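You operate a simulated robot arm through the tools that you are given. There is no shell and no other tool.

You are at the controls of a simulated robot arm. One attempt, no reset.

## Task
Gauge the black capsule and seat it in the cut-out of that size.
Fine: use the size gauge and slide it shut again at the end.

It is judged by the outcome, as a careful person would: the job done as asked, and still so three seconds after it is handed in. It fails if anything else is knocked over, pushed out of place, dropped, spilled or broken.

## Robot
A 6-joint arm with a two-finger parallel gripper, fixed in place. Base frame: the origin is on the floor under the middle of its stand, x ahead of it, y to its left, z up; the work surface is at about z = 0.76. Readings come in m, rad, newtons and seconds.
With the tool pointing down near the work surface it reaches from about 0.26 to 0.68 m from the base axis. Its first joint turns from -1.152 to 1.152 rad. Payload 2.9 kg.
Tool frame: the origin (TCP) lies between the finger pads and is the grasp point; the fingertips stand 0.03 m ahead of it; z points along the fingers, y is the line along which they close. The gripper opens to 0.11 m. The fingers are 0.02 m wide and 0.01 m thick; the gripper's body (0.048 by 0.112 m) begins 0.055 m behind the TCP.
Orientation is that of the tool frame in the base frame, as [roll, pitch, yaw] about the fixed x, y, z axes, in that order (R = Rz(yaw) Ry(pitch) Rx(roll)). With the fingers straight down and closing along the base's y, the tool's x points along the base's -x, its y along +y and its z along -z.

## Interface
- The arm moves only by the tool nudge_tool. Its argument "commands" is a list of rows, each an object of numbers (a shift or turn left out is 0, a gripper value left out holds the last): "ax", "ay", "az": the turn, a rotation vector about the base's x, y, z in rad; "tx", "ty", "tz": the shift along the base's x, y, z in m; "claw": the closure, from 0 (fully open) to 1 (shut). In form: [{"ax": .., "ay": .., "az": .., "tx": .., "ty": .., "tz": .., "claw": ..}, ...]. A call has 1 to 20 rows; each row is the pose to reach, as a shift and turn from the pose commanded when the call began. Each row takes 0.2 s and may step no farther than 0.05 m and 0.15 rad from the row before; otherwise, or with a gripper value out of range, the whole call is refused. A pose out of reach is approached as far as the arm can. The call stops where the force on the tool passes 70 N (or 10 N more than at its start, if that is more) or the arm is blocked; 0.2 s more then pass. Each finger travels about 0.108 m/s and halts on what it meets, pressing with about 31 N; the grip force reading is that of the motor and also rises with nothing between the fingers. The clock runs only during rows and for 0.2 s after the last one: add rows that repeat a pose to give the fingers time. It gives the time, the measured TCP pose, the force on the tool (base axes), the opening and the grip force at its end, in the units of the frame above (readings bear some noise), with the torque about the TCP (base axes, N m) and any sound that the robot's microphone picked up, and new pictures: "pictures" is both (left out), scene, wrist or none.
- Cameras (640 x 400 px; columns grow to the right, rows downward): "scene" is fixed at [0.0694, 0.4319, 1.3786]; the picture's right is [-0.81, -0.58, 0.00], its down [-0.35, 0.49, -0.79] and it looks along [0.46, -0.65, -0.61] (base axes); focal length 315 px, centre (320, 200). "wrist" rides on the gripper at [0.072, 0.017, -0.103] in the tool frame; the picture's right is [-0.23, 0.97, 0.00], its down [-0.76, -0.18, -0.62] and it looks along [-0.61, -0.14, 0.78] (tool axes); focal length 222 px, centre (320, 200). There is no depth. A picture from a camera that has moved, and an enlarged one, comes with that camera's place and axes in the base frame and with its lens.
- enlarge(camera, box): a new picture of the part [left, top, right, bottom] of that camera's present view, enlarged. It takes no simulated time.
- close_job(): hands the job in; it is judged then, once.

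Places have to be worked out from the pictures, the camera data and where the tool is seen. Open the gripper and draw the arm clear of the work before you hand the job in, unless the task says otherwise.

The tools are called after "Call:" by a JSON object that holds its "method" and its "body". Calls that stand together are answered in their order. nudge_tool: Moves the arm, as the interface text tells. Its arguments: {"type":"object","properties":{"commands":{"type":"array"},"pictures":{"type":"string","enum":["both","scene","wrist","none"]}},"required":["commands"]} The other tools are called the same way: enlarge (camera, box) takes an enlarged picture of a part of a camera's view; close_job () hands the job in.

At the start:

```text
clock: 0.0
tcp_pos: [0.3614, -0.1259, 0.9682]
ee_rot: [3.14, 0.002, -3.142]
force: [0.1, 0.1, -0.2]
torque: [0.0, 0.0, -0.01]
gripper_width: 0.1099
finger_force: 0.0
```

scene: 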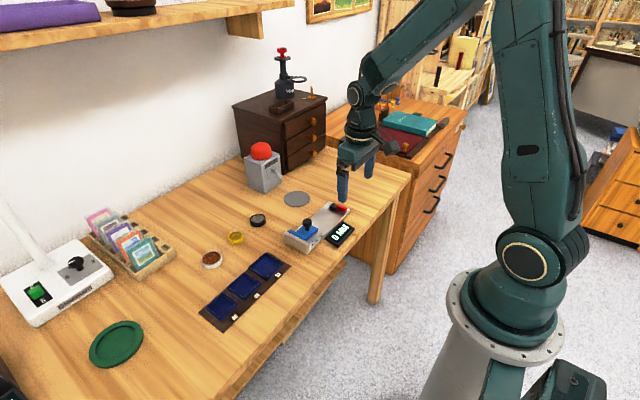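
wrist: 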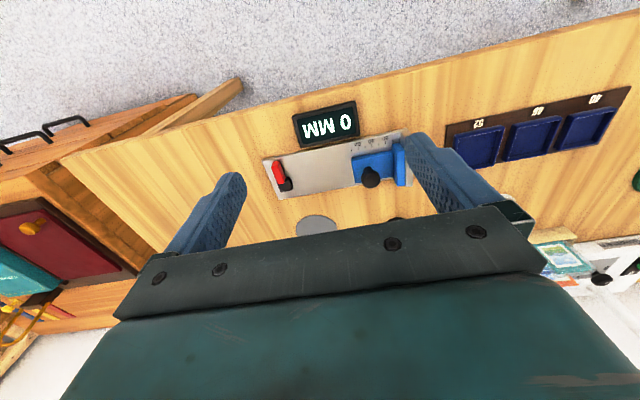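

I start by looking closely at the gauge, the capsules and the tray before moving.

Call:
{"method": "enlarge", "body": {"camera": "scene", "box": [180, 170, 380, 340]}}

Call:
{"method": "enlarge", "body": {"camera": "wrist", "box": [240, 80, 640, 260]}}

Call:
{"method": "enlarge", "body": {"camera": "scene", "box": [270, 180, 370, 260]}}

```text
2.35 times, centred on (280, 255) of scene
camera zoom: at [0.0694, 0.4319, 1.3786], right [-0.81, -0.58, 0.0], down [-0.35, 0.49, -0.79], along [0.46, -0.65, -0.61], focal length 741 px, centre (414, 71)
```

zoom: 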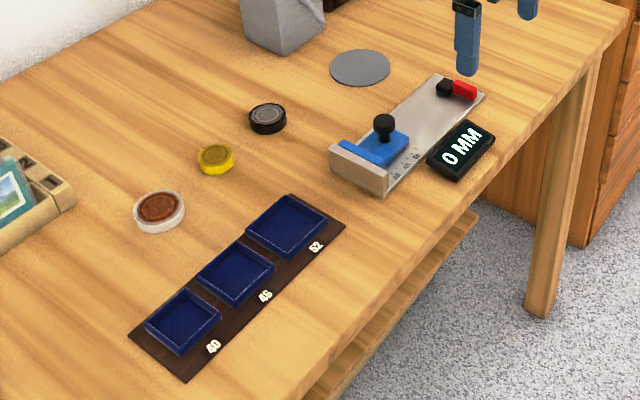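

```text
1.60 times, centred on (440, 170) of wrist
camera zoom: at [0.2897, -0.1092, 1.0724], right [0.23, 0.97, 0.0], down [0.76, -0.18, 0.62], along [0.61, -0.14, -0.78], focal length 355 px, centre (128, 248)
```

zoom: 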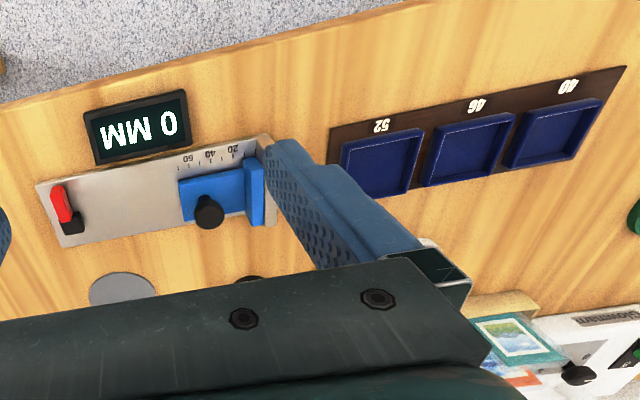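

```text
5.00 times, centred on (320, 220) of scene
camera zoom: at [0.0694, 0.4319, 1.3786], right [-0.81, -0.58, 0.0], down [-0.35, 0.49, -0.79], along [0.46, -0.65, -0.61], focal length 1575 px, centre (320, 100)
```

zoom: 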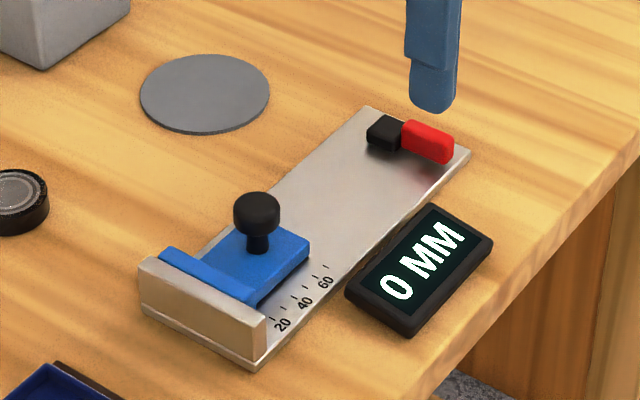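

The red/black piece at the far end of the gauge (about x 0.45, y −0.21) could be a lock, and the slider's knob is near (0.47, −0.07). I move over the gauge for a closer wrist view.

Call:
{"method": "nudge_tool", "body": {"commands": [{"tx": 0.035, "ty": -0.015, "tz": 0.0}, {"tx": 0.06, "ty": -0.03, "tz": -0.02}, {"tx": 0.06, "ty": -0.03, "tz": -0.02}], "pictures": "both"}}

```text
clock: 0.8
tcp_pos: [0.4217, -0.156, 0.9468]
ee_rot: [-3.14, 0.002, -3.141]
force: [0.8, -1.1, -0.6]
torque: [-0.03, 0.04, 0.0]
gripper_width: 0.1101
finger_force: 0.1
camera wrist: at [0.3497, -0.1389, 1.0527], right [0.23, 0.97, 0.0], down [0.76, -0.18, 0.62], along [0.61, -0.14, -0.78], focal length 222 px, centre (320, 200)
```

scene: 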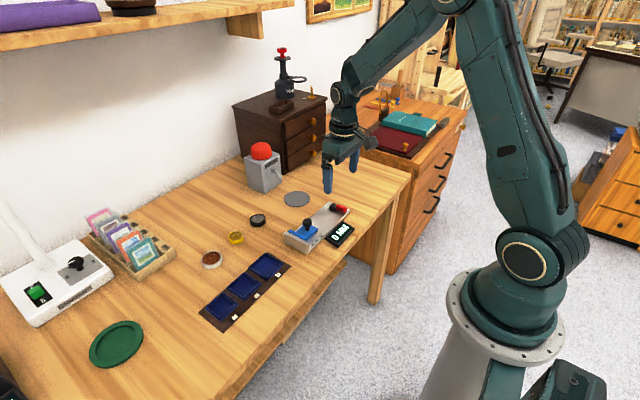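
wrist: 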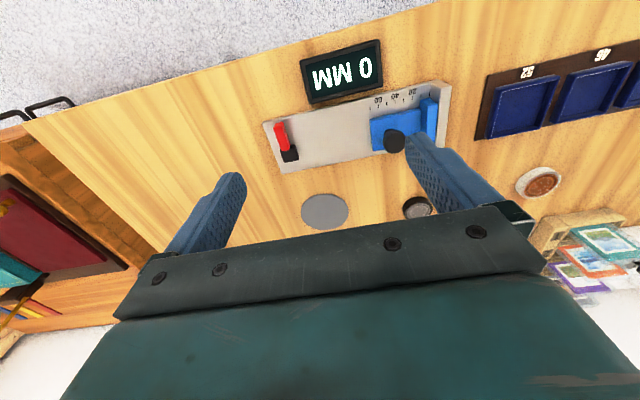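

Call:
{"method": "enlarge", "body": {"camera": "wrist", "box": [250, 60, 470, 230]}}

Call:
{"method": "enlarge", "body": {"camera": "scene", "box": [310, 190, 360, 230]}}

```text
2.35 times, centred on (360, 145) of wrist
camera zoom: at [0.3497, -0.1389, 1.0527], right [0.23, 0.97, 0.0], down [0.76, -0.18, 0.62], along [0.61, -0.14, -0.78], focal length 523 px, centre (226, 329)
```

zoom: 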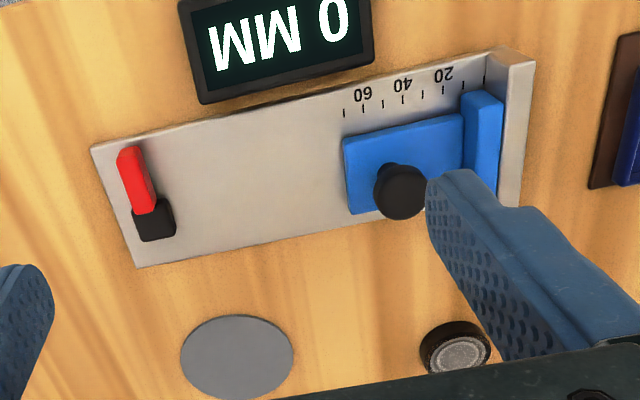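

```text
10.00 times, centred on (335, 210) of scene
camera zoom: at [0.0694, 0.4319, 1.3786], right [-0.81, -0.58, 0.0], down [-0.35, 0.49, -0.79], along [0.46, -0.65, -0.61], focal length 3150 px, centre (170, 100)
```

zoom: 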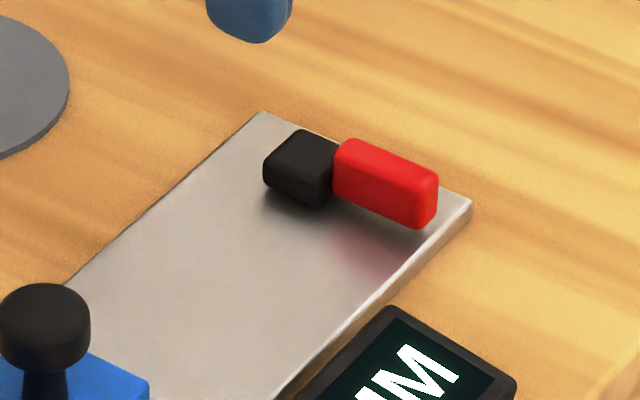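

The lever on the end looks like a possible lock, and the scale runs 0–60+ from the fixed jaw at +y. Next I move over toward the tray and the black capsule to see their shapes.

Call:
{"method": "nudge_tool", "body": {"commands": [{"tx": 0.01, "ty": 0.045}, {"tx": 0.02, "ty": 0.09}, {"tx": 0.03, "ty": 0.135}, {"tx": 0.04, "ty": 0.18}, {"tx": 0.04, "ty": 0.18}], "pictures": "both"}}

Call:
{"method": "enlarge", "body": {"camera": "wrist", "box": [180, 30, 480, 240]}}

```text
clock: 2.0
tcp_pos: [0.4613, 0.0251, 0.9466]
ee_rot: [-3.141, 0.001, 3.139]
force: [0.6, -0.2, 0.6]
torque: [-0.01, 0.0, 0.03]
gripper_width: 0.1101
finger_force: 0.1
camera wrist: at [0.3894, 0.0415, 1.0514], right [0.23, 0.97, 0.0], down [0.76, -0.18, 0.62], along [0.61, -0.14, -0.78], focal length 222 px, centre (320, 200)
```

scene: 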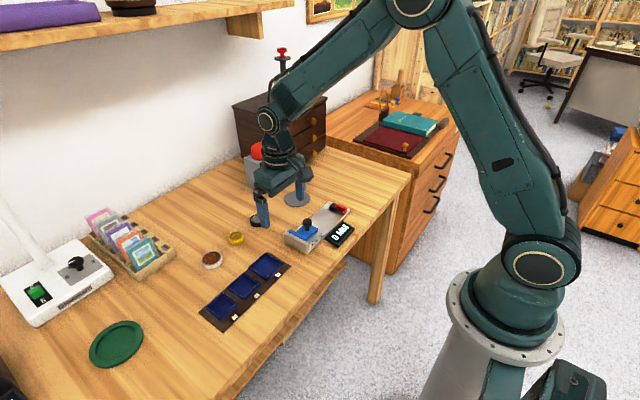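
wrist: 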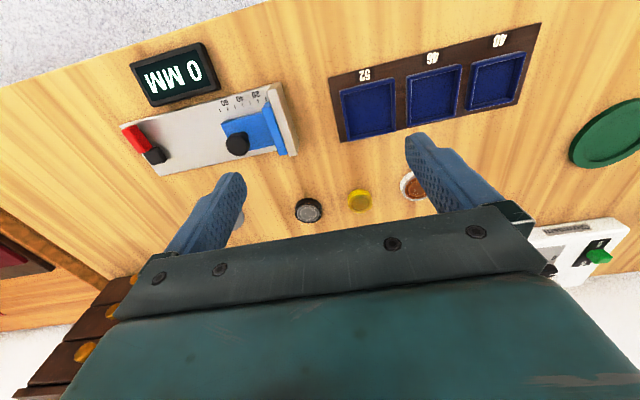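

```text
1.90 times, centred on (330, 135) of wrist
camera zoom: at [0.3894, 0.0415, 1.0514], right [0.23, 0.97, 0.0], down [0.76, -0.18, 0.62], along [0.61, -0.14, -0.78], focal length 423 px, centre (301, 324)
```

zoom: 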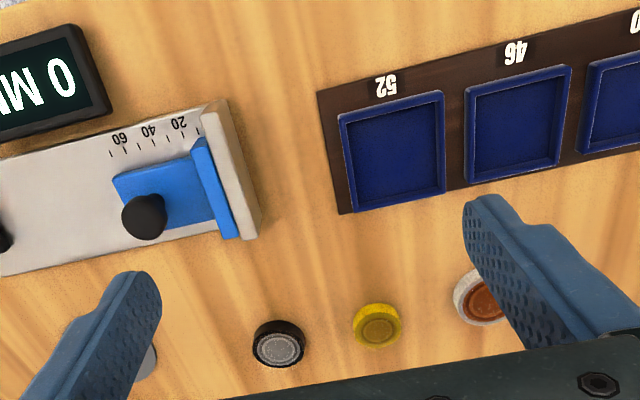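

The black capsule is at about (0.623, −0.031), the cut-outs have raised blue rims, and the gauge knob is near (0.469, −0.071). I turn the gripper 90° so it closes along x (which suits the gauge jaws) and move above the knob at a safe height.

Call:
{"method": "nudge_tool", "body": {"commands": [{"az": -0.143, "ty": -0.009}, {"az": -0.286, "ty": -0.018}, {"az": -0.428, "ty": -0.027}, {"az": -0.571, "ty": -0.036, "tx": 0.004}, {"az": -0.714, "ty": -0.045, "tx": 0.008}, {"az": -0.857, "ty": -0.054, "tx": 0.008}, {"az": -1.0, "ty": -0.063, "tx": 0.008}, {"az": -1.142, "ty": -0.072, "tx": 0.008}, {"az": -1.285, "ty": -0.081, "tx": 0.008}, {"az": -1.428, "ty": -0.09, "tx": 0.008}, {"az": -1.571, "ty": -0.096, "tx": 0.008}, {"az": -1.571, "ty": -0.096, "tx": 0.008, "tz": -0.02}, {"az": -1.571, "ty": -0.096, "tx": 0.008, "tz": -0.02}], "pictures": "both"}}

Call:
{"method": "enlarge", "body": {"camera": "wrist", "box": [180, 30, 480, 240]}}

Call:
{"method": "enlarge", "body": {"camera": "scene", "box": [270, 180, 370, 260]}}

```text
clock: 4.8
tcp_pos: [0.4683, -0.072, 0.9279]
ee_rot: [3.141, 0.002, 1.57]
force: [-0.4, 0.2, 0.5]
torque: [0.02, -0.02, -0.02]
gripper_width: 0.1101
finger_force: 0.1
camera wrist: at [0.4872, 0.0005, 1.0327], right [0.97, -0.23, 0.0], down [-0.18, -0.76, 0.62], along [-0.14, -0.61, -0.78], focal length 222 px, centre (320, 200)
```

scene: 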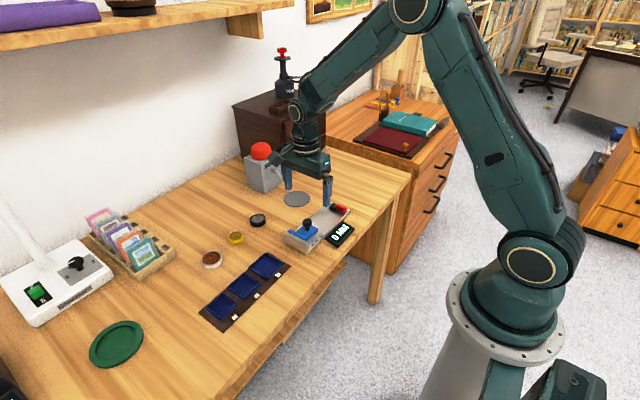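
wrist: 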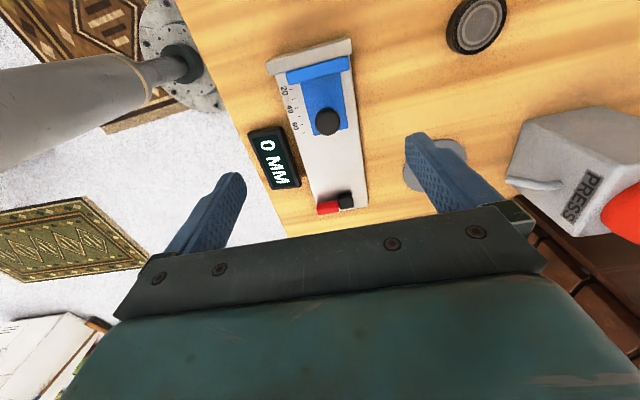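

```text
1.90 times, centred on (330, 135) of wrist
camera zoom: at [0.4872, 0.0005, 1.0327], right [0.97, -0.23, 0.0], down [-0.18, -0.76, 0.62], along [-0.14, -0.61, -0.78], focal length 423 px, centre (301, 324)
```

zoom: 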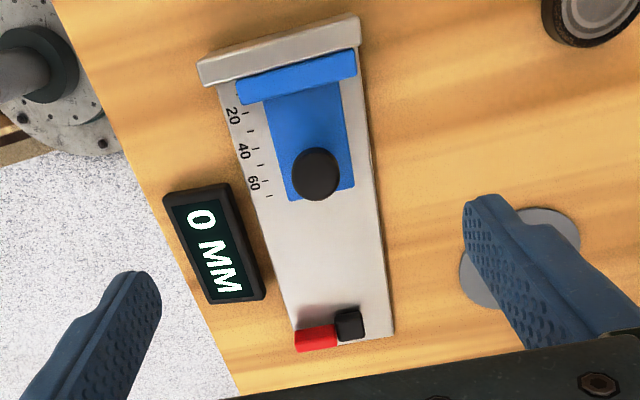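

```text
5.00 times, centred on (320, 220) of scene
camera zoom: at [0.0694, 0.4319, 1.3786], right [-0.81, -0.58, 0.0], down [-0.35, 0.49, -0.79], along [0.46, -0.65, -0.61], focal length 1575 px, centre (320, 100)
```

zoom: 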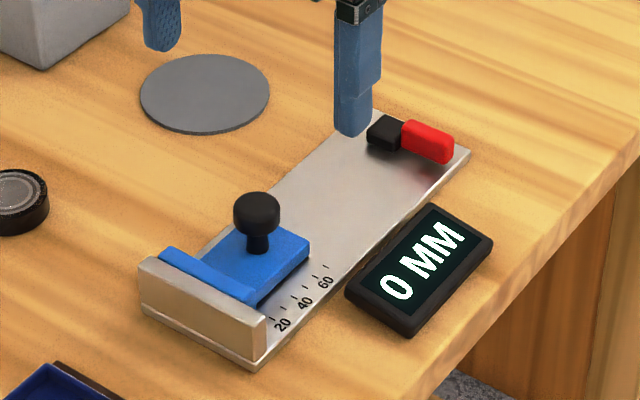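

The "PRESS" box is far to the +x side, so I'll stay away from it. Combining the views puts the knob top at about (0.475, −0.076, 0.81); I part-close the fingers and descend to check it from nearer.

Call:
{"method": "nudge_tool", "body": {"commands": [{"tx": 0.006, "ty": -0.004, "tz": -0.03, "claw": 0.45}, {"tx": 0.006, "ty": -0.004, "tz": -0.06, "claw": 0.45}, {"tx": 0.006, "ty": -0.004, "tz": -0.06, "claw": 0.45}], "pictures": "both"}}

Call:
{"method": "enlarge", "body": {"camera": "wrist", "box": [200, 40, 440, 240]}}

Call:
{"method": "enlarge", "body": {"camera": "scene", "box": [270, 180, 370, 260]}}

```text
clock: 5.6
tcp_pos: [0.475, -0.0756, 0.8682]
ee_rot: [3.141, 0.001, 1.568]
force: [0.1, 1.2, 1.4]
torque: [0.03, -0.01, -0.02]
gripper_width: 0.0602
finger_force: 0.1
camera wrist: at [0.4936, -0.0039, 0.9718], right [0.97, -0.23, 0.0], down [-0.18, -0.76, 0.62], along [-0.14, -0.61, -0.78], focal length 222 px, centre (320, 200)
```

scene: 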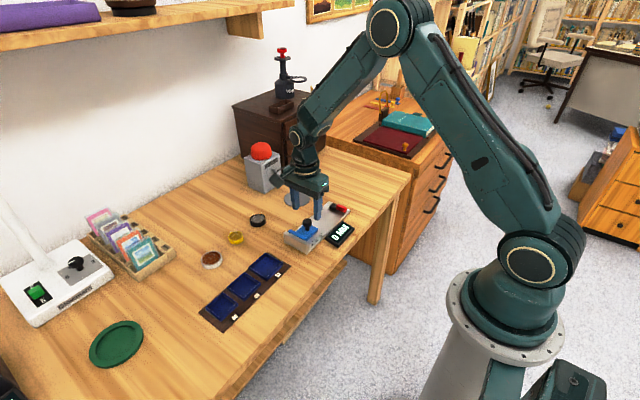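
wrist: 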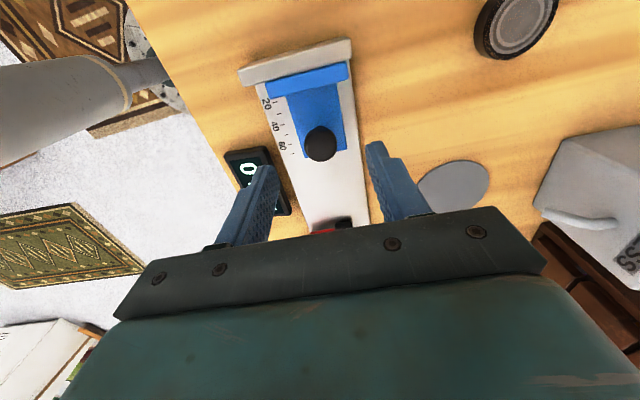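

```text
2.00 times, centred on (320, 140) of wrist
camera zoom: at [0.4936, -0.0039, 0.9718], right [0.97, -0.23, 0.0], down [-0.18, -0.76, 0.62], along [-0.14, -0.61, -0.78], focal length 444 px, centre (320, 320)
```

zoom: 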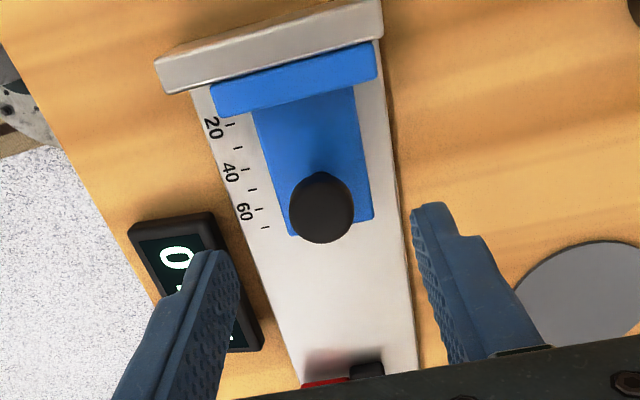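

```text
5.00 times, centred on (320, 220) of scene
camera zoom: at [0.0694, 0.4319, 1.3786], right [-0.81, -0.58, 0.0], down [-0.35, 0.49, -0.79], along [0.46, -0.65, -0.61], focal length 1575 px, centre (320, 100)
```

zoom: 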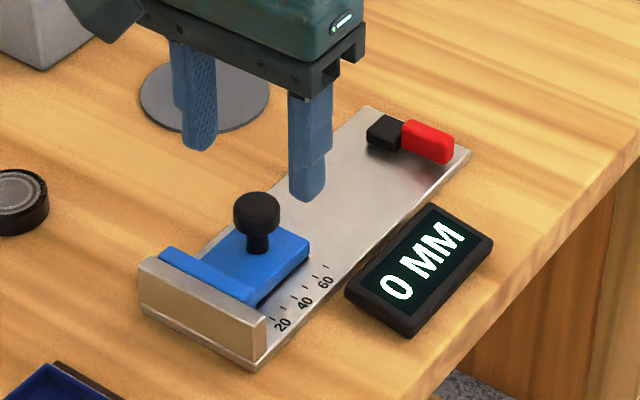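

The knob sits between the fingers at about (0.4775, −0.077), with its head from roughly z 0.787 to 0.808. I lower so the fingertips stop at about 0.784, just above the blue block, and then close on the knob.

Call:
{"method": "nudge_tool", "body": {"commands": [{"tx": 0.0025, "ty": -0.0014, "tz": -0.027, "claw": 0.45}, {"tx": 0.0025, "ty": -0.0014, "tz": -0.046, "claw": 0.45}, {"tx": 0.0025, "ty": -0.0014, "tz": -0.054, "claw": 0.45}, {"tx": 0.0025, "ty": -0.0014, "tz": -0.054, "claw": 0.45}], "pictures": "both"}}

Call:
{"method": "enlarge", "body": {"camera": "scene", "box": [270, 180, 370, 260]}}

Call:
{"method": "enlarge", "body": {"camera": "wrist", "box": [200, 40, 440, 240]}}

```text
clock: 6.6
tcp_pos: [0.4789, -0.0786, 0.8131]
ee_rot: [-3.141, 0.002, 1.569]
force: [-0.1, -0.2, -0.2]
torque: [-0.02, -0.03, 0.01]
gripper_width: 0.0605
finger_force: 0.1
camera wrist: at [0.4958, -0.0055, 0.9181], right [0.97, -0.23, 0.0], down [-0.18, -0.76, 0.62], along [-0.14, -0.61, -0.78], focal length 222 px, centre (320, 200)
```

scene: 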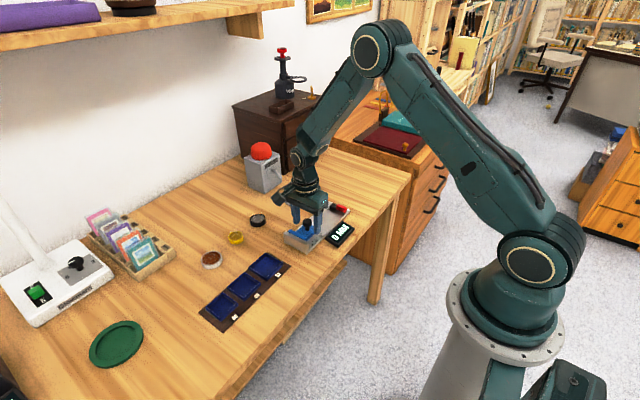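
wrist: 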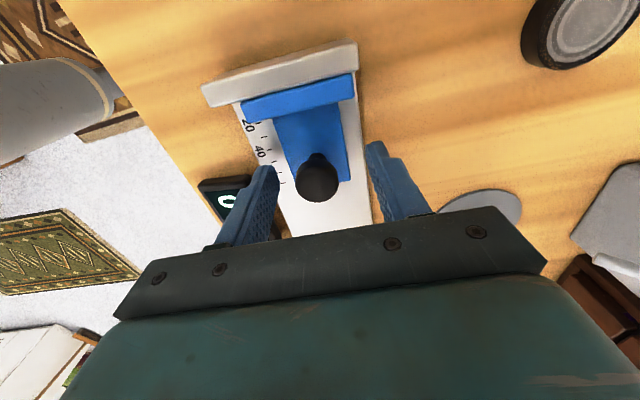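

```text
5.00 times, centred on (320, 220) of scene
camera zoom: at [0.0694, 0.4319, 1.3786], right [-0.81, -0.58, 0.0], down [-0.35, 0.49, -0.79], along [0.46, -0.65, -0.61], focal length 1575 px, centre (320, 100)
```

zoom: 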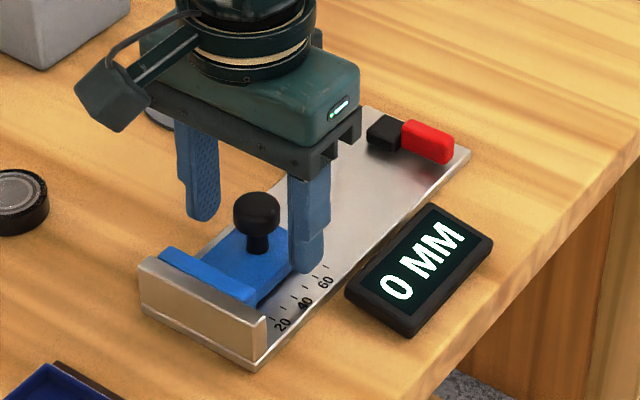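

```text
2.00 times, centred on (320, 140) of wrist
camera zoom: at [0.4958, -0.0055, 0.9181], right [0.97, -0.23, 0.0], down [-0.18, -0.76, 0.62], along [-0.14, -0.61, -0.78], focal length 444 px, centre (320, 320)
```

zoom: 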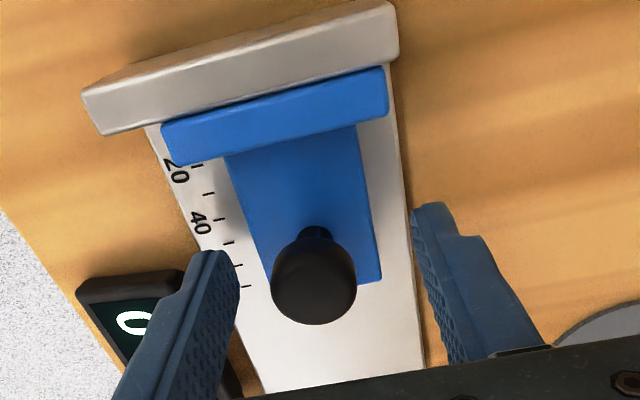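

The knob is centred between the pads (about x 0.477, y −0.079). I close on it.

Call:
{"method": "nudge_tool", "body": {"commands": [{"tx": -0.001, "claw": 0.7}, {"tx": -0.001, "claw": 1.0}, {"tx": -0.001, "claw": 1.0}, {"tx": -0.001, "claw": 1.0}], "pictures": "both"}}

Call:
{"method": "enlarge", "body": {"camera": "scene", "box": [270, 180, 370, 260]}}

```text
clock: 7.6
tcp_pos: [0.4768, -0.0771, 0.8143]
ee_rot: [-3.14, 0.0, 1.571]
force: [-9.2, 0.2, 1.9]
torque: [0.06, 0.15, 0.04]
gripper_width: 0.0249
finger_force: 44.7
camera wrist: at [0.4942, -0.0055, 0.9179], right [0.97, -0.23, 0.0], down [-0.18, -0.76, 0.62], along [-0.14, -0.61, -0.78], focal length 222 px, centre (320, 200)
```

scene: 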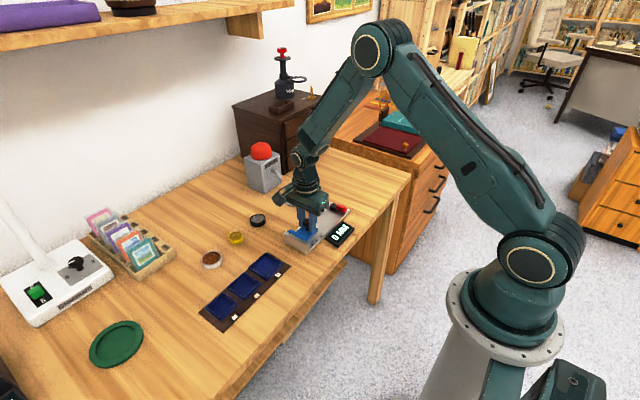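
wrist: 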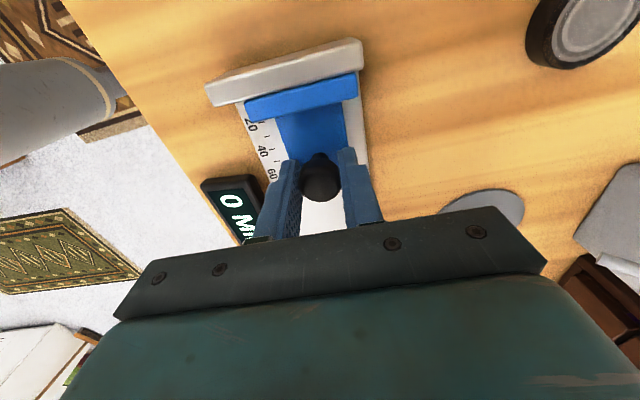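

```text
5.00 times, centred on (320, 220) of scene
camera zoom: at [0.0692, 0.4319, 1.3786], right [-0.81, -0.58, 0.0], down [-0.35, 0.49, -0.79], along [0.46, -0.65, -0.61], focal length 1575 px, centre (320, 100)
```

zoom: 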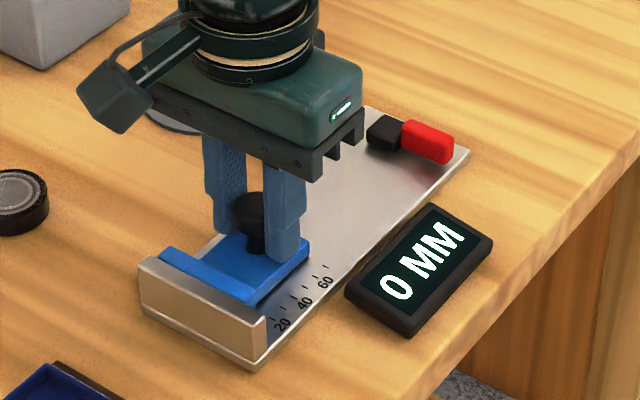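

The knob is gripped (opening 0.025). I pull gently toward −y by 10 mm to learn whether the slide is free or locked.

Call:
{"method": "nudge_tool", "body": {"commands": [{"ty": -0.002, "claw": 1.0}, {"ty": -0.005, "claw": 1.0}, {"ty": -0.008, "claw": 1.0}, {"ty": -0.01, "claw": 1.0}], "pictures": "scene"}}

Call:
{"method": "enlarge", "body": {"camera": "scene", "box": [270, 180, 370, 260]}}

```text
clock: 8.6
tcp_pos: [0.4755, -0.0882, 0.8136]
ee_rot: [3.141, 0.0, 1.57]
force: [-8.1, 1.0, -5.2]
torque: [0.09, 0.06, 0.06]
gripper_width: 0.025
finger_force: 45.0
```

scene: 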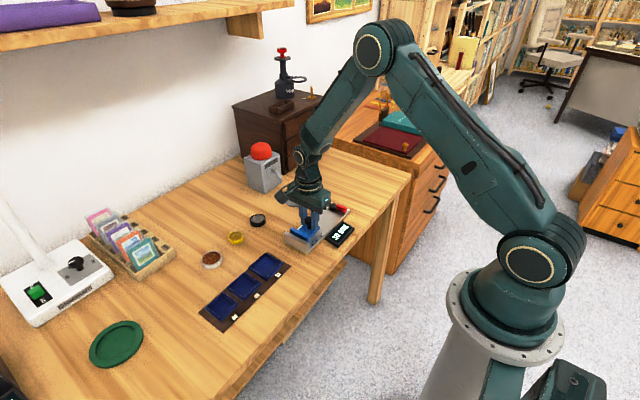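

```text
5.00 times, centred on (320, 220) of scene
camera zoom: at [0.0693, 0.4319, 1.3786], right [-0.81, -0.58, 0.0], down [-0.35, 0.49, -0.79], along [0.46, -0.65, -0.61], focal length 1575 px, centre (320, 100)
```

zoom: 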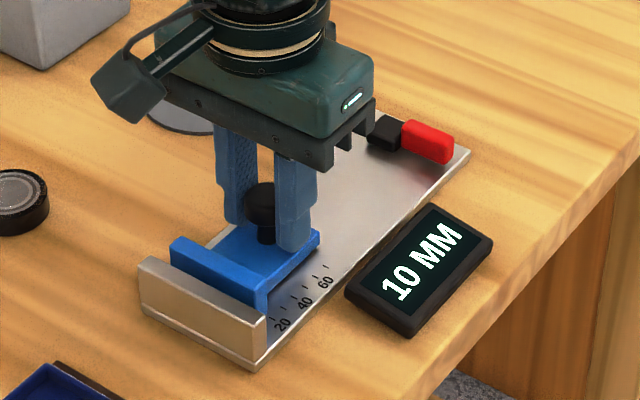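

The slide is free and the display follows (10 MM). I open it to about 70 mm.

Call:
{"method": "nudge_tool", "body": {"commands": [{"ty": -0.01, "claw": 1.0}, {"ty": -0.02, "claw": 1.0}, {"ty": -0.03, "claw": 1.0}, {"ty": -0.04, "claw": 1.0}, {"ty": -0.05, "claw": 1.0}, {"ty": -0.056, "claw": 1.0}, {"ty": -0.059, "claw": 1.0}, {"ty": -0.059, "claw": 1.0}], "pictures": "scene"}}

Call:
{"method": "enlarge", "body": {"camera": "scene", "box": [270, 180, 370, 260]}}

```text
clock: 10.4
tcp_pos: [0.4768, -0.1466, 0.813]
ee_rot: [-3.139, -0.001, 1.568]
force: [-8.1, 0.7, -13.6]
torque: [0.1, 0.12, 0.07]
gripper_width: 0.025
finger_force: 45.1
```

scene: 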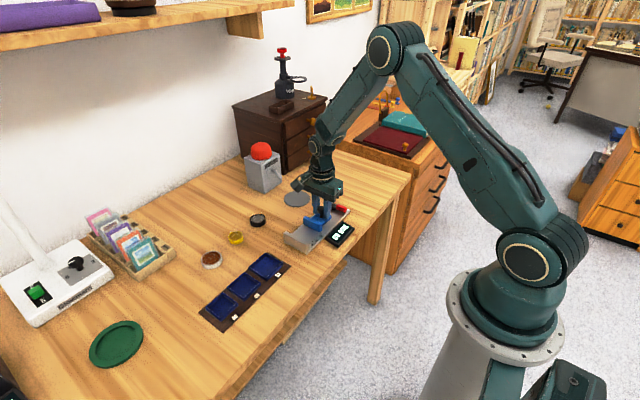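

```text
5.00 times, centred on (320, 220) of scene
camera zoom: at [0.0694, 0.4318, 1.3787], right [-0.81, -0.58, 0.0], down [-0.35, 0.49, -0.79], along [0.46, -0.65, -0.61], focal length 1575 px, centre (320, 100)
```

zoom: 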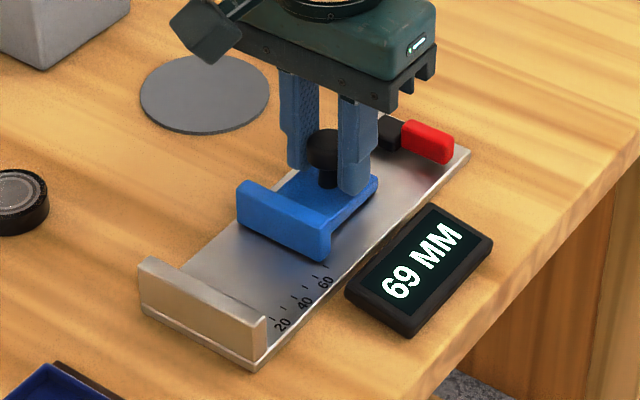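

The gauge reads 69 MM, which is plenty of room. I release the knob and lift straight up.

Call:
{"method": "nudge_tool", "body": {"commands": [{"claw": 0.7}, {"claw": 0.45}, {"claw": 0.4}, {"tz": 0.03, "claw": 0.4}, {"tz": 0.07, "claw": 0.4}, {"tz": 0.1, "claw": 0.2}, {"tz": 0.1, "claw": 0.0}], "pictures": "both"}}

Call:
{"method": "enlarge", "body": {"camera": "scene", "box": [270, 180, 370, 260]}}

Call:
{"method": "enlarge", "body": {"camera": "wrist", "box": [200, 0, 440, 200]}}

```text
clock: 12.0
tcp_pos: [0.4768, -0.1457, 0.914]
ee_rot: [3.141, 0.002, 1.569]
force: [0.4, 1.0, -0.1]
torque: [-0.01, -0.01, -0.01]
gripper_width: 0.1098
finger_force: 0.0
camera wrist: at [0.4941, -0.0735, 1.0186], right [0.97, -0.23, 0.0], down [-0.18, -0.76, 0.62], along [-0.14, -0.61, -0.78], focal length 222 px, centre (320, 200)
```

scene: 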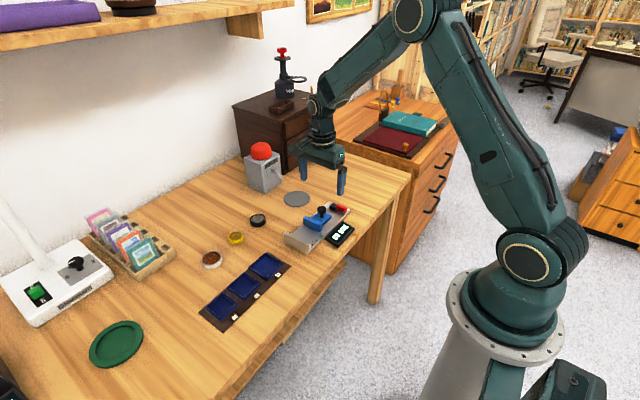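
wrist: 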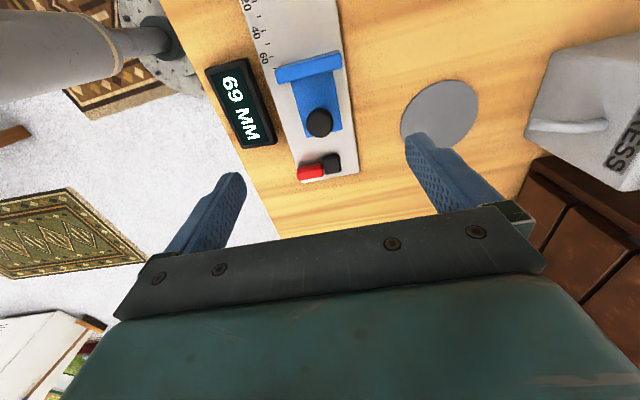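

```text
5.00 times, centred on (320, 220) of scene
camera zoom: at [0.0694, 0.4319, 1.3786], right [-0.81, -0.58, 0.0], down [-0.35, 0.49, -0.79], along [0.46, -0.65, -0.61], focal length 1575 px, centre (320, 100)
```

zoom: 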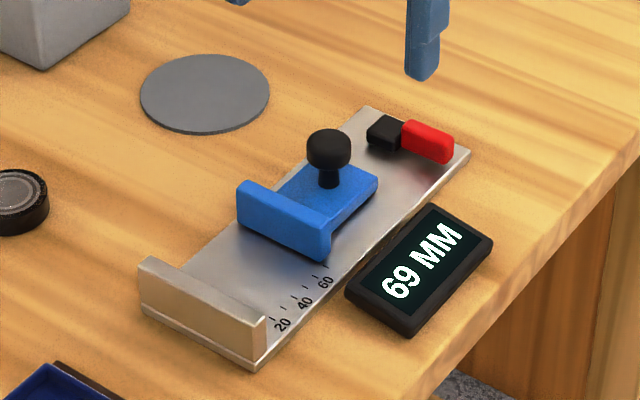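

```text
2.00 times, centred on (320, 100) of wrist
camera zoom: at [0.4941, -0.0735, 1.0186], right [0.97, -0.23, 0.0], down [-0.18, -0.76, 0.62], along [-0.14, -0.61, -0.78], focal length 444 px, centre (320, 400)
```

zoom: 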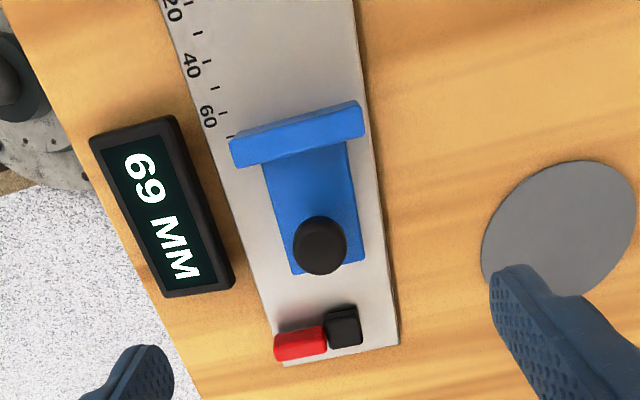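

The slide holds at 69. Now I move at height to above the black capsule for a close look.

Call:
{"method": "nudge_tool", "body": {"commands": [{"tx": 0.03, "ty": 0.023}, {"tx": 0.06, "ty": 0.046}, {"tx": 0.09, "ty": 0.07}, {"tx": 0.12, "ty": 0.093}, {"tx": 0.146, "ty": 0.115}, {"tx": 0.146, "ty": 0.115, "tz": -0.03}, {"tx": 0.146, "ty": 0.115, "tz": -0.03}], "pictures": "both"}}

Call:
{"method": "enlarge", "body": {"camera": "scene", "box": [210, 190, 310, 270]}}

Call:
{"method": "enlarge", "body": {"camera": "wrist", "box": [200, 40, 440, 240]}}

```text
clock: 13.6
tcp_pos: [0.6225, -0.0323, 0.8839]
ee_rot: [3.141, 0.002, 1.568]
force: [0.1, -0.4, 0.7]
torque: [-0.01, 0.01, 0.0]
gripper_width: 0.11
finger_force: 0.1
camera wrist: at [0.6405, 0.0408, 0.9885], right [0.97, -0.23, 0.0], down [-0.18, -0.76, 0.62], along [-0.14, -0.61, -0.78], focal length 222 px, centre (320, 200)
```

scene: 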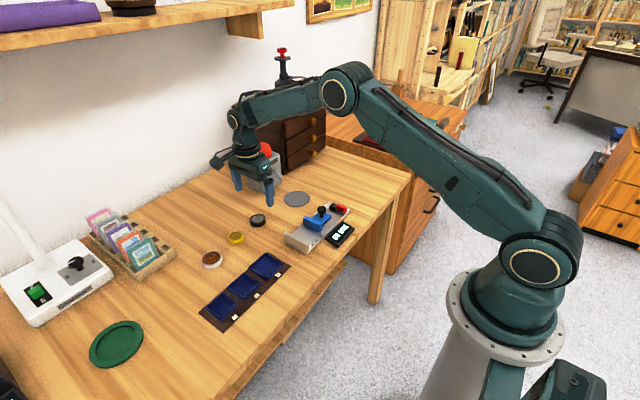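
wrist: 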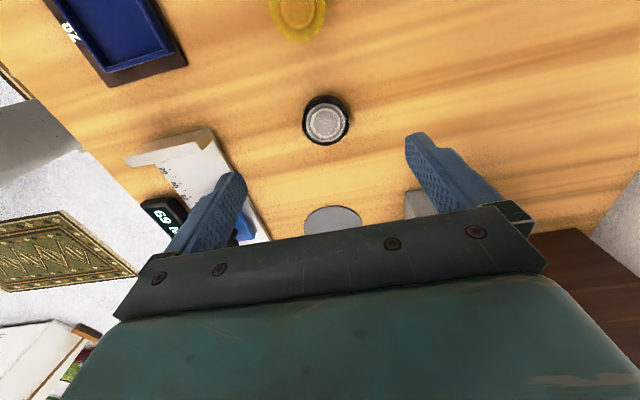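

```text
5.00 times, centred on (260, 230) of scene
camera zoom: at [0.0694, 0.4319, 1.3786], right [-0.81, -0.58, 0.0], down [-0.35, 0.49, -0.79], along [0.46, -0.65, -0.61], focal length 1575 px, centre (620, 50)
```

zoom: 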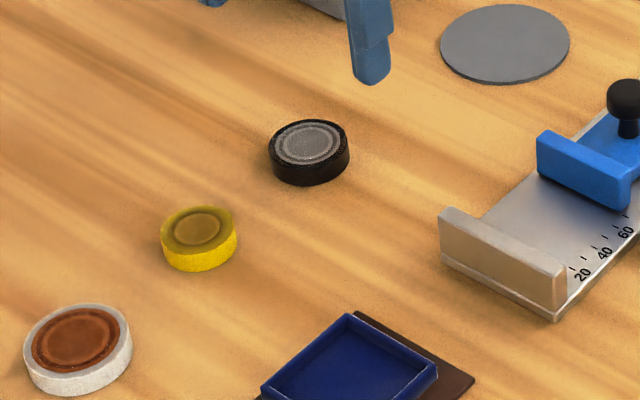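

```text
2.00 times, centred on (320, 140) of wrist
camera zoom: at [0.6405, 0.0408, 0.9885], right [0.97, -0.23, 0.0], down [-0.18, -0.76, 0.62], along [-0.14, -0.61, -0.78], focal length 444 px, centre (320, 320)
```

zoom: 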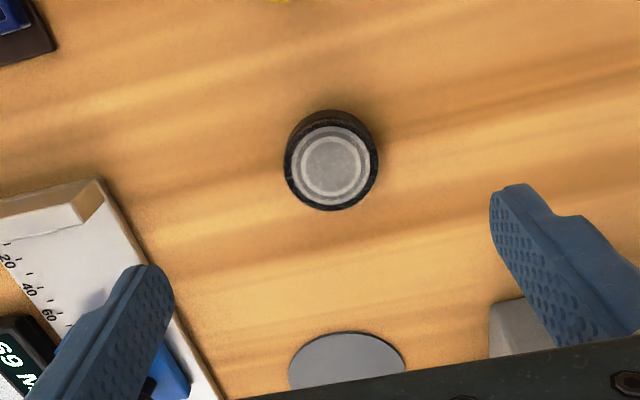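

The capsule is at about (0.628, −0.034), roughly 14 mm tall and 45–48 mm wide. I centre on it and descend part way with open fingers to verify.

Call:
{"method": "nudge_tool", "body": {"commands": [{"tx": 0.0055, "ty": -0.002, "tz": -0.03}, {"tx": 0.0055, "ty": -0.002, "tz": -0.054}, {"tx": 0.0055, "ty": -0.002, "tz": -0.054}], "pictures": "wrist"}}

Call:
{"method": "enlarge", "body": {"camera": "scene", "box": [210, 190, 310, 270]}}

Call:
{"method": "enlarge", "body": {"camera": "wrist", "box": [200, 60, 440, 260]}}

```text
clock: 14.4
tcp_pos: [0.6277, -0.0335, 0.8305]
ee_rot: [3.14, 0.002, 1.57]
force: [0.0, 0.5, 0.4]
torque: [0.0, -0.03, 0.01]
gripper_width: 0.1103
finger_force: 0.0
camera wrist: at [0.6464, 0.0385, 0.9343], right [0.97, -0.23, 0.0], down [-0.18, -0.76, 0.62], along [-0.14, -0.61, -0.78], focal length 222 px, centre (320, 200)
```

wrist: 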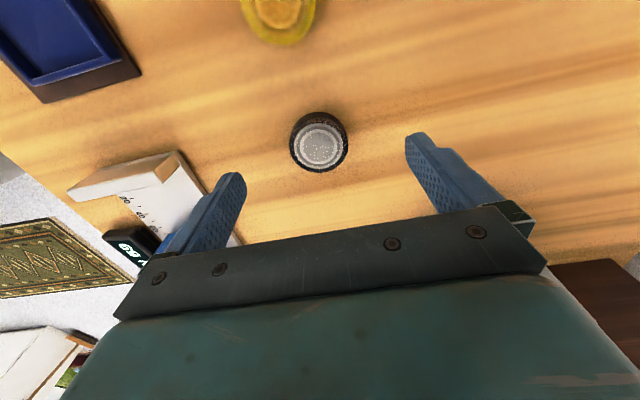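

```text
5.00 times, centred on (260, 230) of scene
camera zoom: at [0.0694, 0.4319, 1.3786], right [-0.81, -0.58, 0.0], down [-0.35, 0.49, -0.79], along [0.46, -0.65, -0.61], focal length 1575 px, centre (620, 50)
```

zoom: 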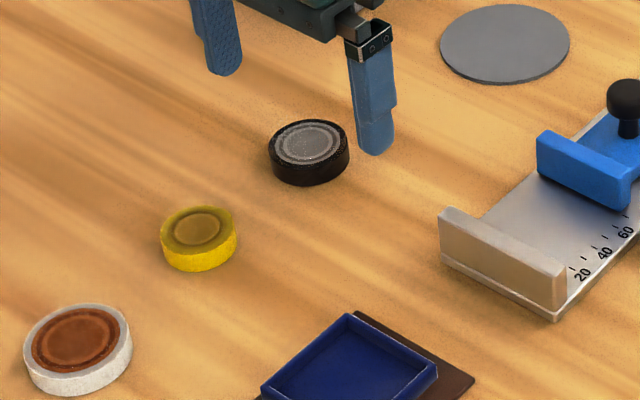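

```text
2.00 times, centred on (320, 160) of wrist
camera zoom: at [0.6464, 0.0385, 0.9343], right [0.97, -0.23, 0.0], down [-0.18, -0.76, 0.62], along [-0.14, -0.61, -0.78], focal length 444 px, centre (320, 280)
```

zoom: 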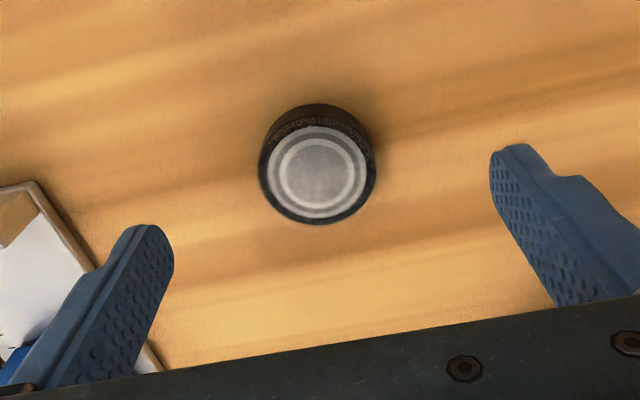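

The capsule centre is confirmed at about (0.628, −0.034), right under the TCP. I lower so the fingertips are about 7 mm above the table and close.

Call:
{"method": "nudge_tool", "body": {"commands": [{"ty": -0.001, "tz": -0.018}, {"ty": -0.001, "tz": -0.034}, {"ty": -0.001, "tz": -0.034}, {"ty": -0.001, "tz": -0.034, "claw": 0.4}, {"ty": -0.001, "tz": -0.034, "claw": 0.7}, {"ty": -0.001, "tz": -0.034, "claw": 1.0}, {"ty": -0.001, "tz": -0.034, "claw": 1.0}], "pictures": "wrist"}}

Call:
{"method": "enlarge", "body": {"camera": "scene", "box": [210, 190, 310, 270]}}

Call:
{"method": "enlarge", "body": {"camera": "wrist", "box": [200, 60, 440, 260]}}

```text
clock: 16.0
tcp_pos: [0.6283, -0.0335, 0.7951]
ee_rot: [3.139, 0.003, 1.57]
force: [0.3, 0.5, -0.7]
torque: [0.0, -0.03, -0.03]
gripper_width: 0.0449
finger_force: 31.1
camera wrist: at [0.6462, 0.0379, 0.8998], right [0.97, -0.23, 0.0], down [-0.18, -0.76, 0.62], along [-0.14, -0.61, -0.78], focal length 222 px, centre (320, 200)
```

wrist: 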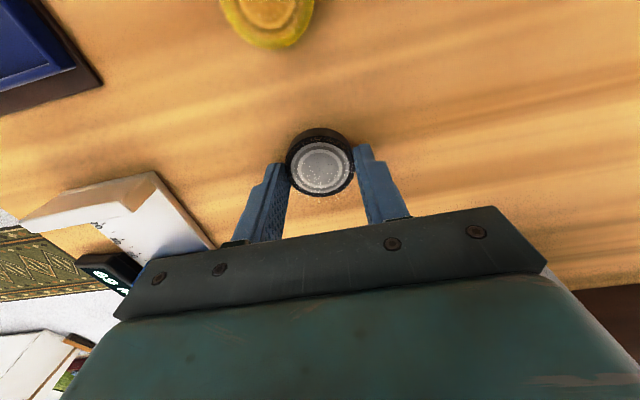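

```text
5.00 times, centred on (260, 230) of scene
camera zoom: at [0.0694, 0.4319, 1.3786], right [-0.81, -0.58, 0.0], down [-0.35, 0.49, -0.79], along [0.46, -0.65, -0.61], focal length 1575 px, centre (620, 50)
```

zoom: 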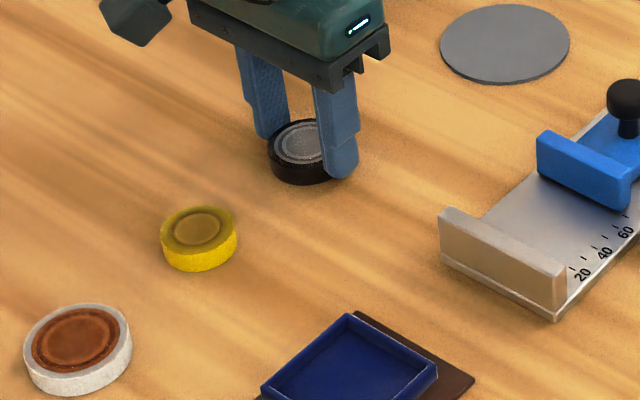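

```text
2.00 times, centred on (320, 160) of wrist
camera zoom: at [0.6462, 0.0379, 0.8998], right [0.97, -0.23, 0.0], down [-0.18, -0.76, 0.62], along [-0.14, -0.61, -0.78], focal length 444 px, centre (320, 280)
```

zoom: 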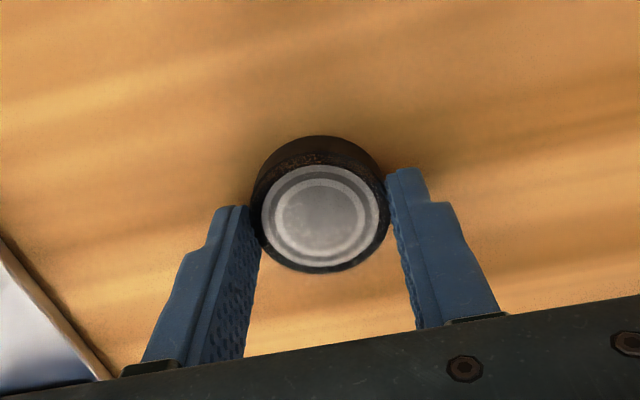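

The black capsule is held (opening 0.045). I lift it straight up and carry it over the open gauge, centred at about (0.474, −0.061).

Call:
{"method": "nudge_tool", "body": {"commands": [{"tz": 0.02, "claw": 1.0}, {"tz": 0.05, "claw": 1.0}, {"tz": 0.085, "claw": 1.0}, {"tz": 0.085, "tx": -0.035, "ty": -0.006, "claw": 1.0}, {"tz": 0.085, "tx": -0.075, "ty": -0.014, "claw": 1.0}, {"tz": 0.085, "tx": -0.115, "ty": -0.022, "claw": 1.0}, {"tz": 0.085, "tx": -0.154, "ty": -0.027, "claw": 1.0}, {"tz": 0.085, "tx": -0.154, "ty": -0.027, "claw": 1.0}], "pictures": "both"}}

Call:
{"method": "enlarge", "body": {"camera": "scene", "box": [270, 180, 370, 260]}}

Call:
{"method": "enlarge", "body": {"camera": "wrist", "box": [200, 20, 440, 220]}}

```text
clock: 17.8
tcp_pos: [0.4731, -0.0608, 0.8798]
ee_rot: [3.141, 0.003, 1.568]
force: [-0.1, 0.1, -0.5]
torque: [-0.01, -0.02, -0.01]
gripper_width: 0.0
finger_force: 31.4
camera wrist: at [0.491, 0.0106, 0.9846], right [0.97, -0.23, 0.0], down [-0.18, -0.76, 0.62], along [-0.14, -0.61, -0.78], focal length 222 px, centre (320, 200)
```

scene: 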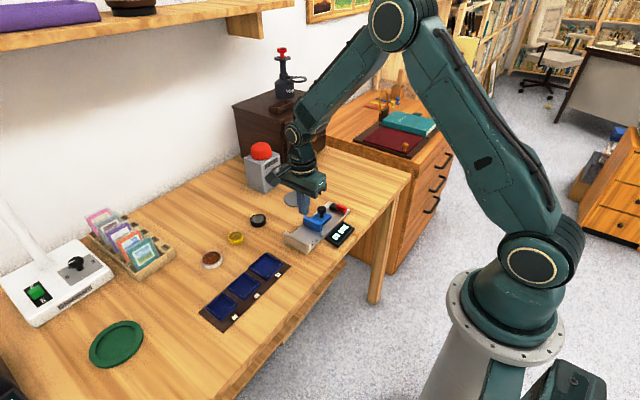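
wrist: 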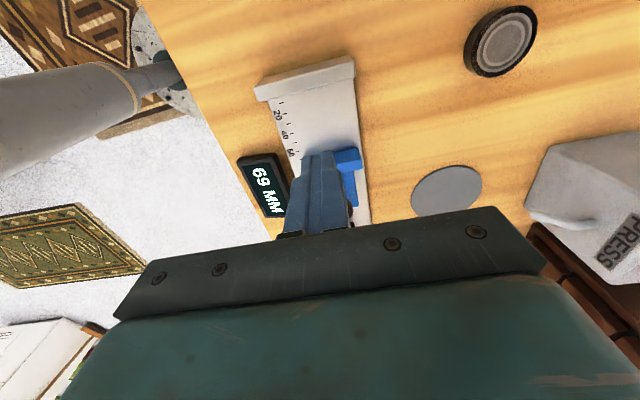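

```text
5.00 times, centred on (320, 220) of scene
camera zoom: at [0.0694, 0.4319, 1.3786], right [-0.81, -0.58, 0.0], down [-0.35, 0.49, -0.79], along [0.46, -0.65, -0.61], focal length 1575 px, centre (320, 100)
```

zoom: 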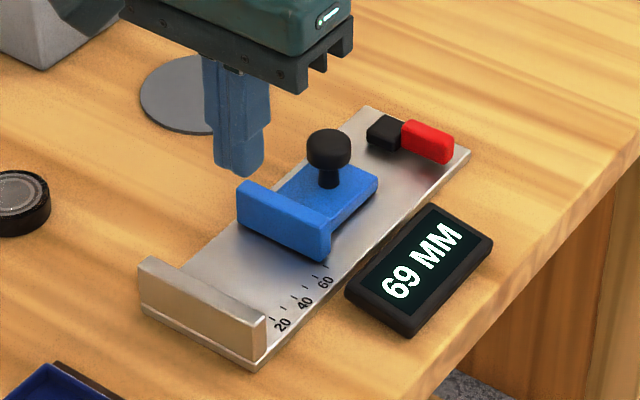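

```text
2.00 times, centred on (320, 120) of wrist
camera zoom: at [0.491, 0.0106, 0.9846], right [0.97, -0.23, 0.0], down [-0.18, -0.76, 0.62], along [-0.14, -0.61, -0.78], focal length 444 px, centre (320, 360)
```

zoom: 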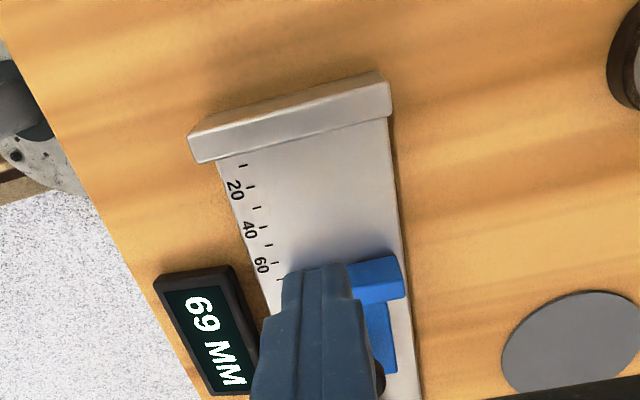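

The gripper reads width 0 and the capsule is still on the table: it slipped out as I lifted, before leaving the table. I check that it is still upright and in place.

Call:
{"method": "enlarge", "body": {"camera": "scene", "box": [235, 200, 285, 240]}}

Call:
{"method": "enlarge", "body": {"camera": "wrist", "box": [450, 0, 550, 80]}}

```text
10.00 times, centred on (260, 220) of scene
camera zoom: at [0.0694, 0.4319, 1.3786], right [-0.81, -0.58, 0.0], down [-0.35, 0.49, -0.79], along [0.46, -0.65, -0.61], focal length 3150 px, centre (920, 0)
```

zoom: 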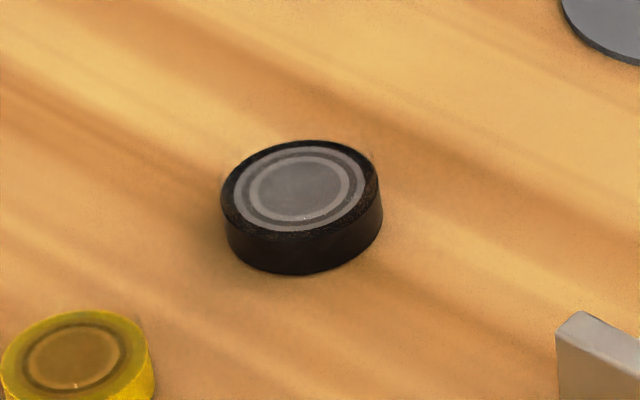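

```text
5.00 times, centred on (500, 40) of wrist
camera zoom: at [0.491, 0.0106, 0.9846], right [0.97, -0.23, 0.0], down [-0.18, -0.76, 0.62], along [-0.14, -0.61, -0.78], focal length 1111 px, centre (-580, 1000)
```

zoom: 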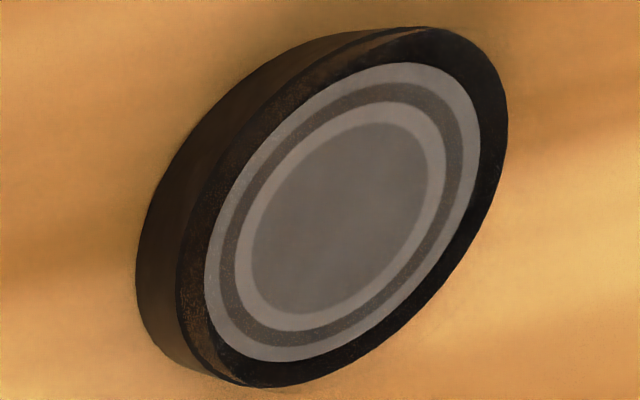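

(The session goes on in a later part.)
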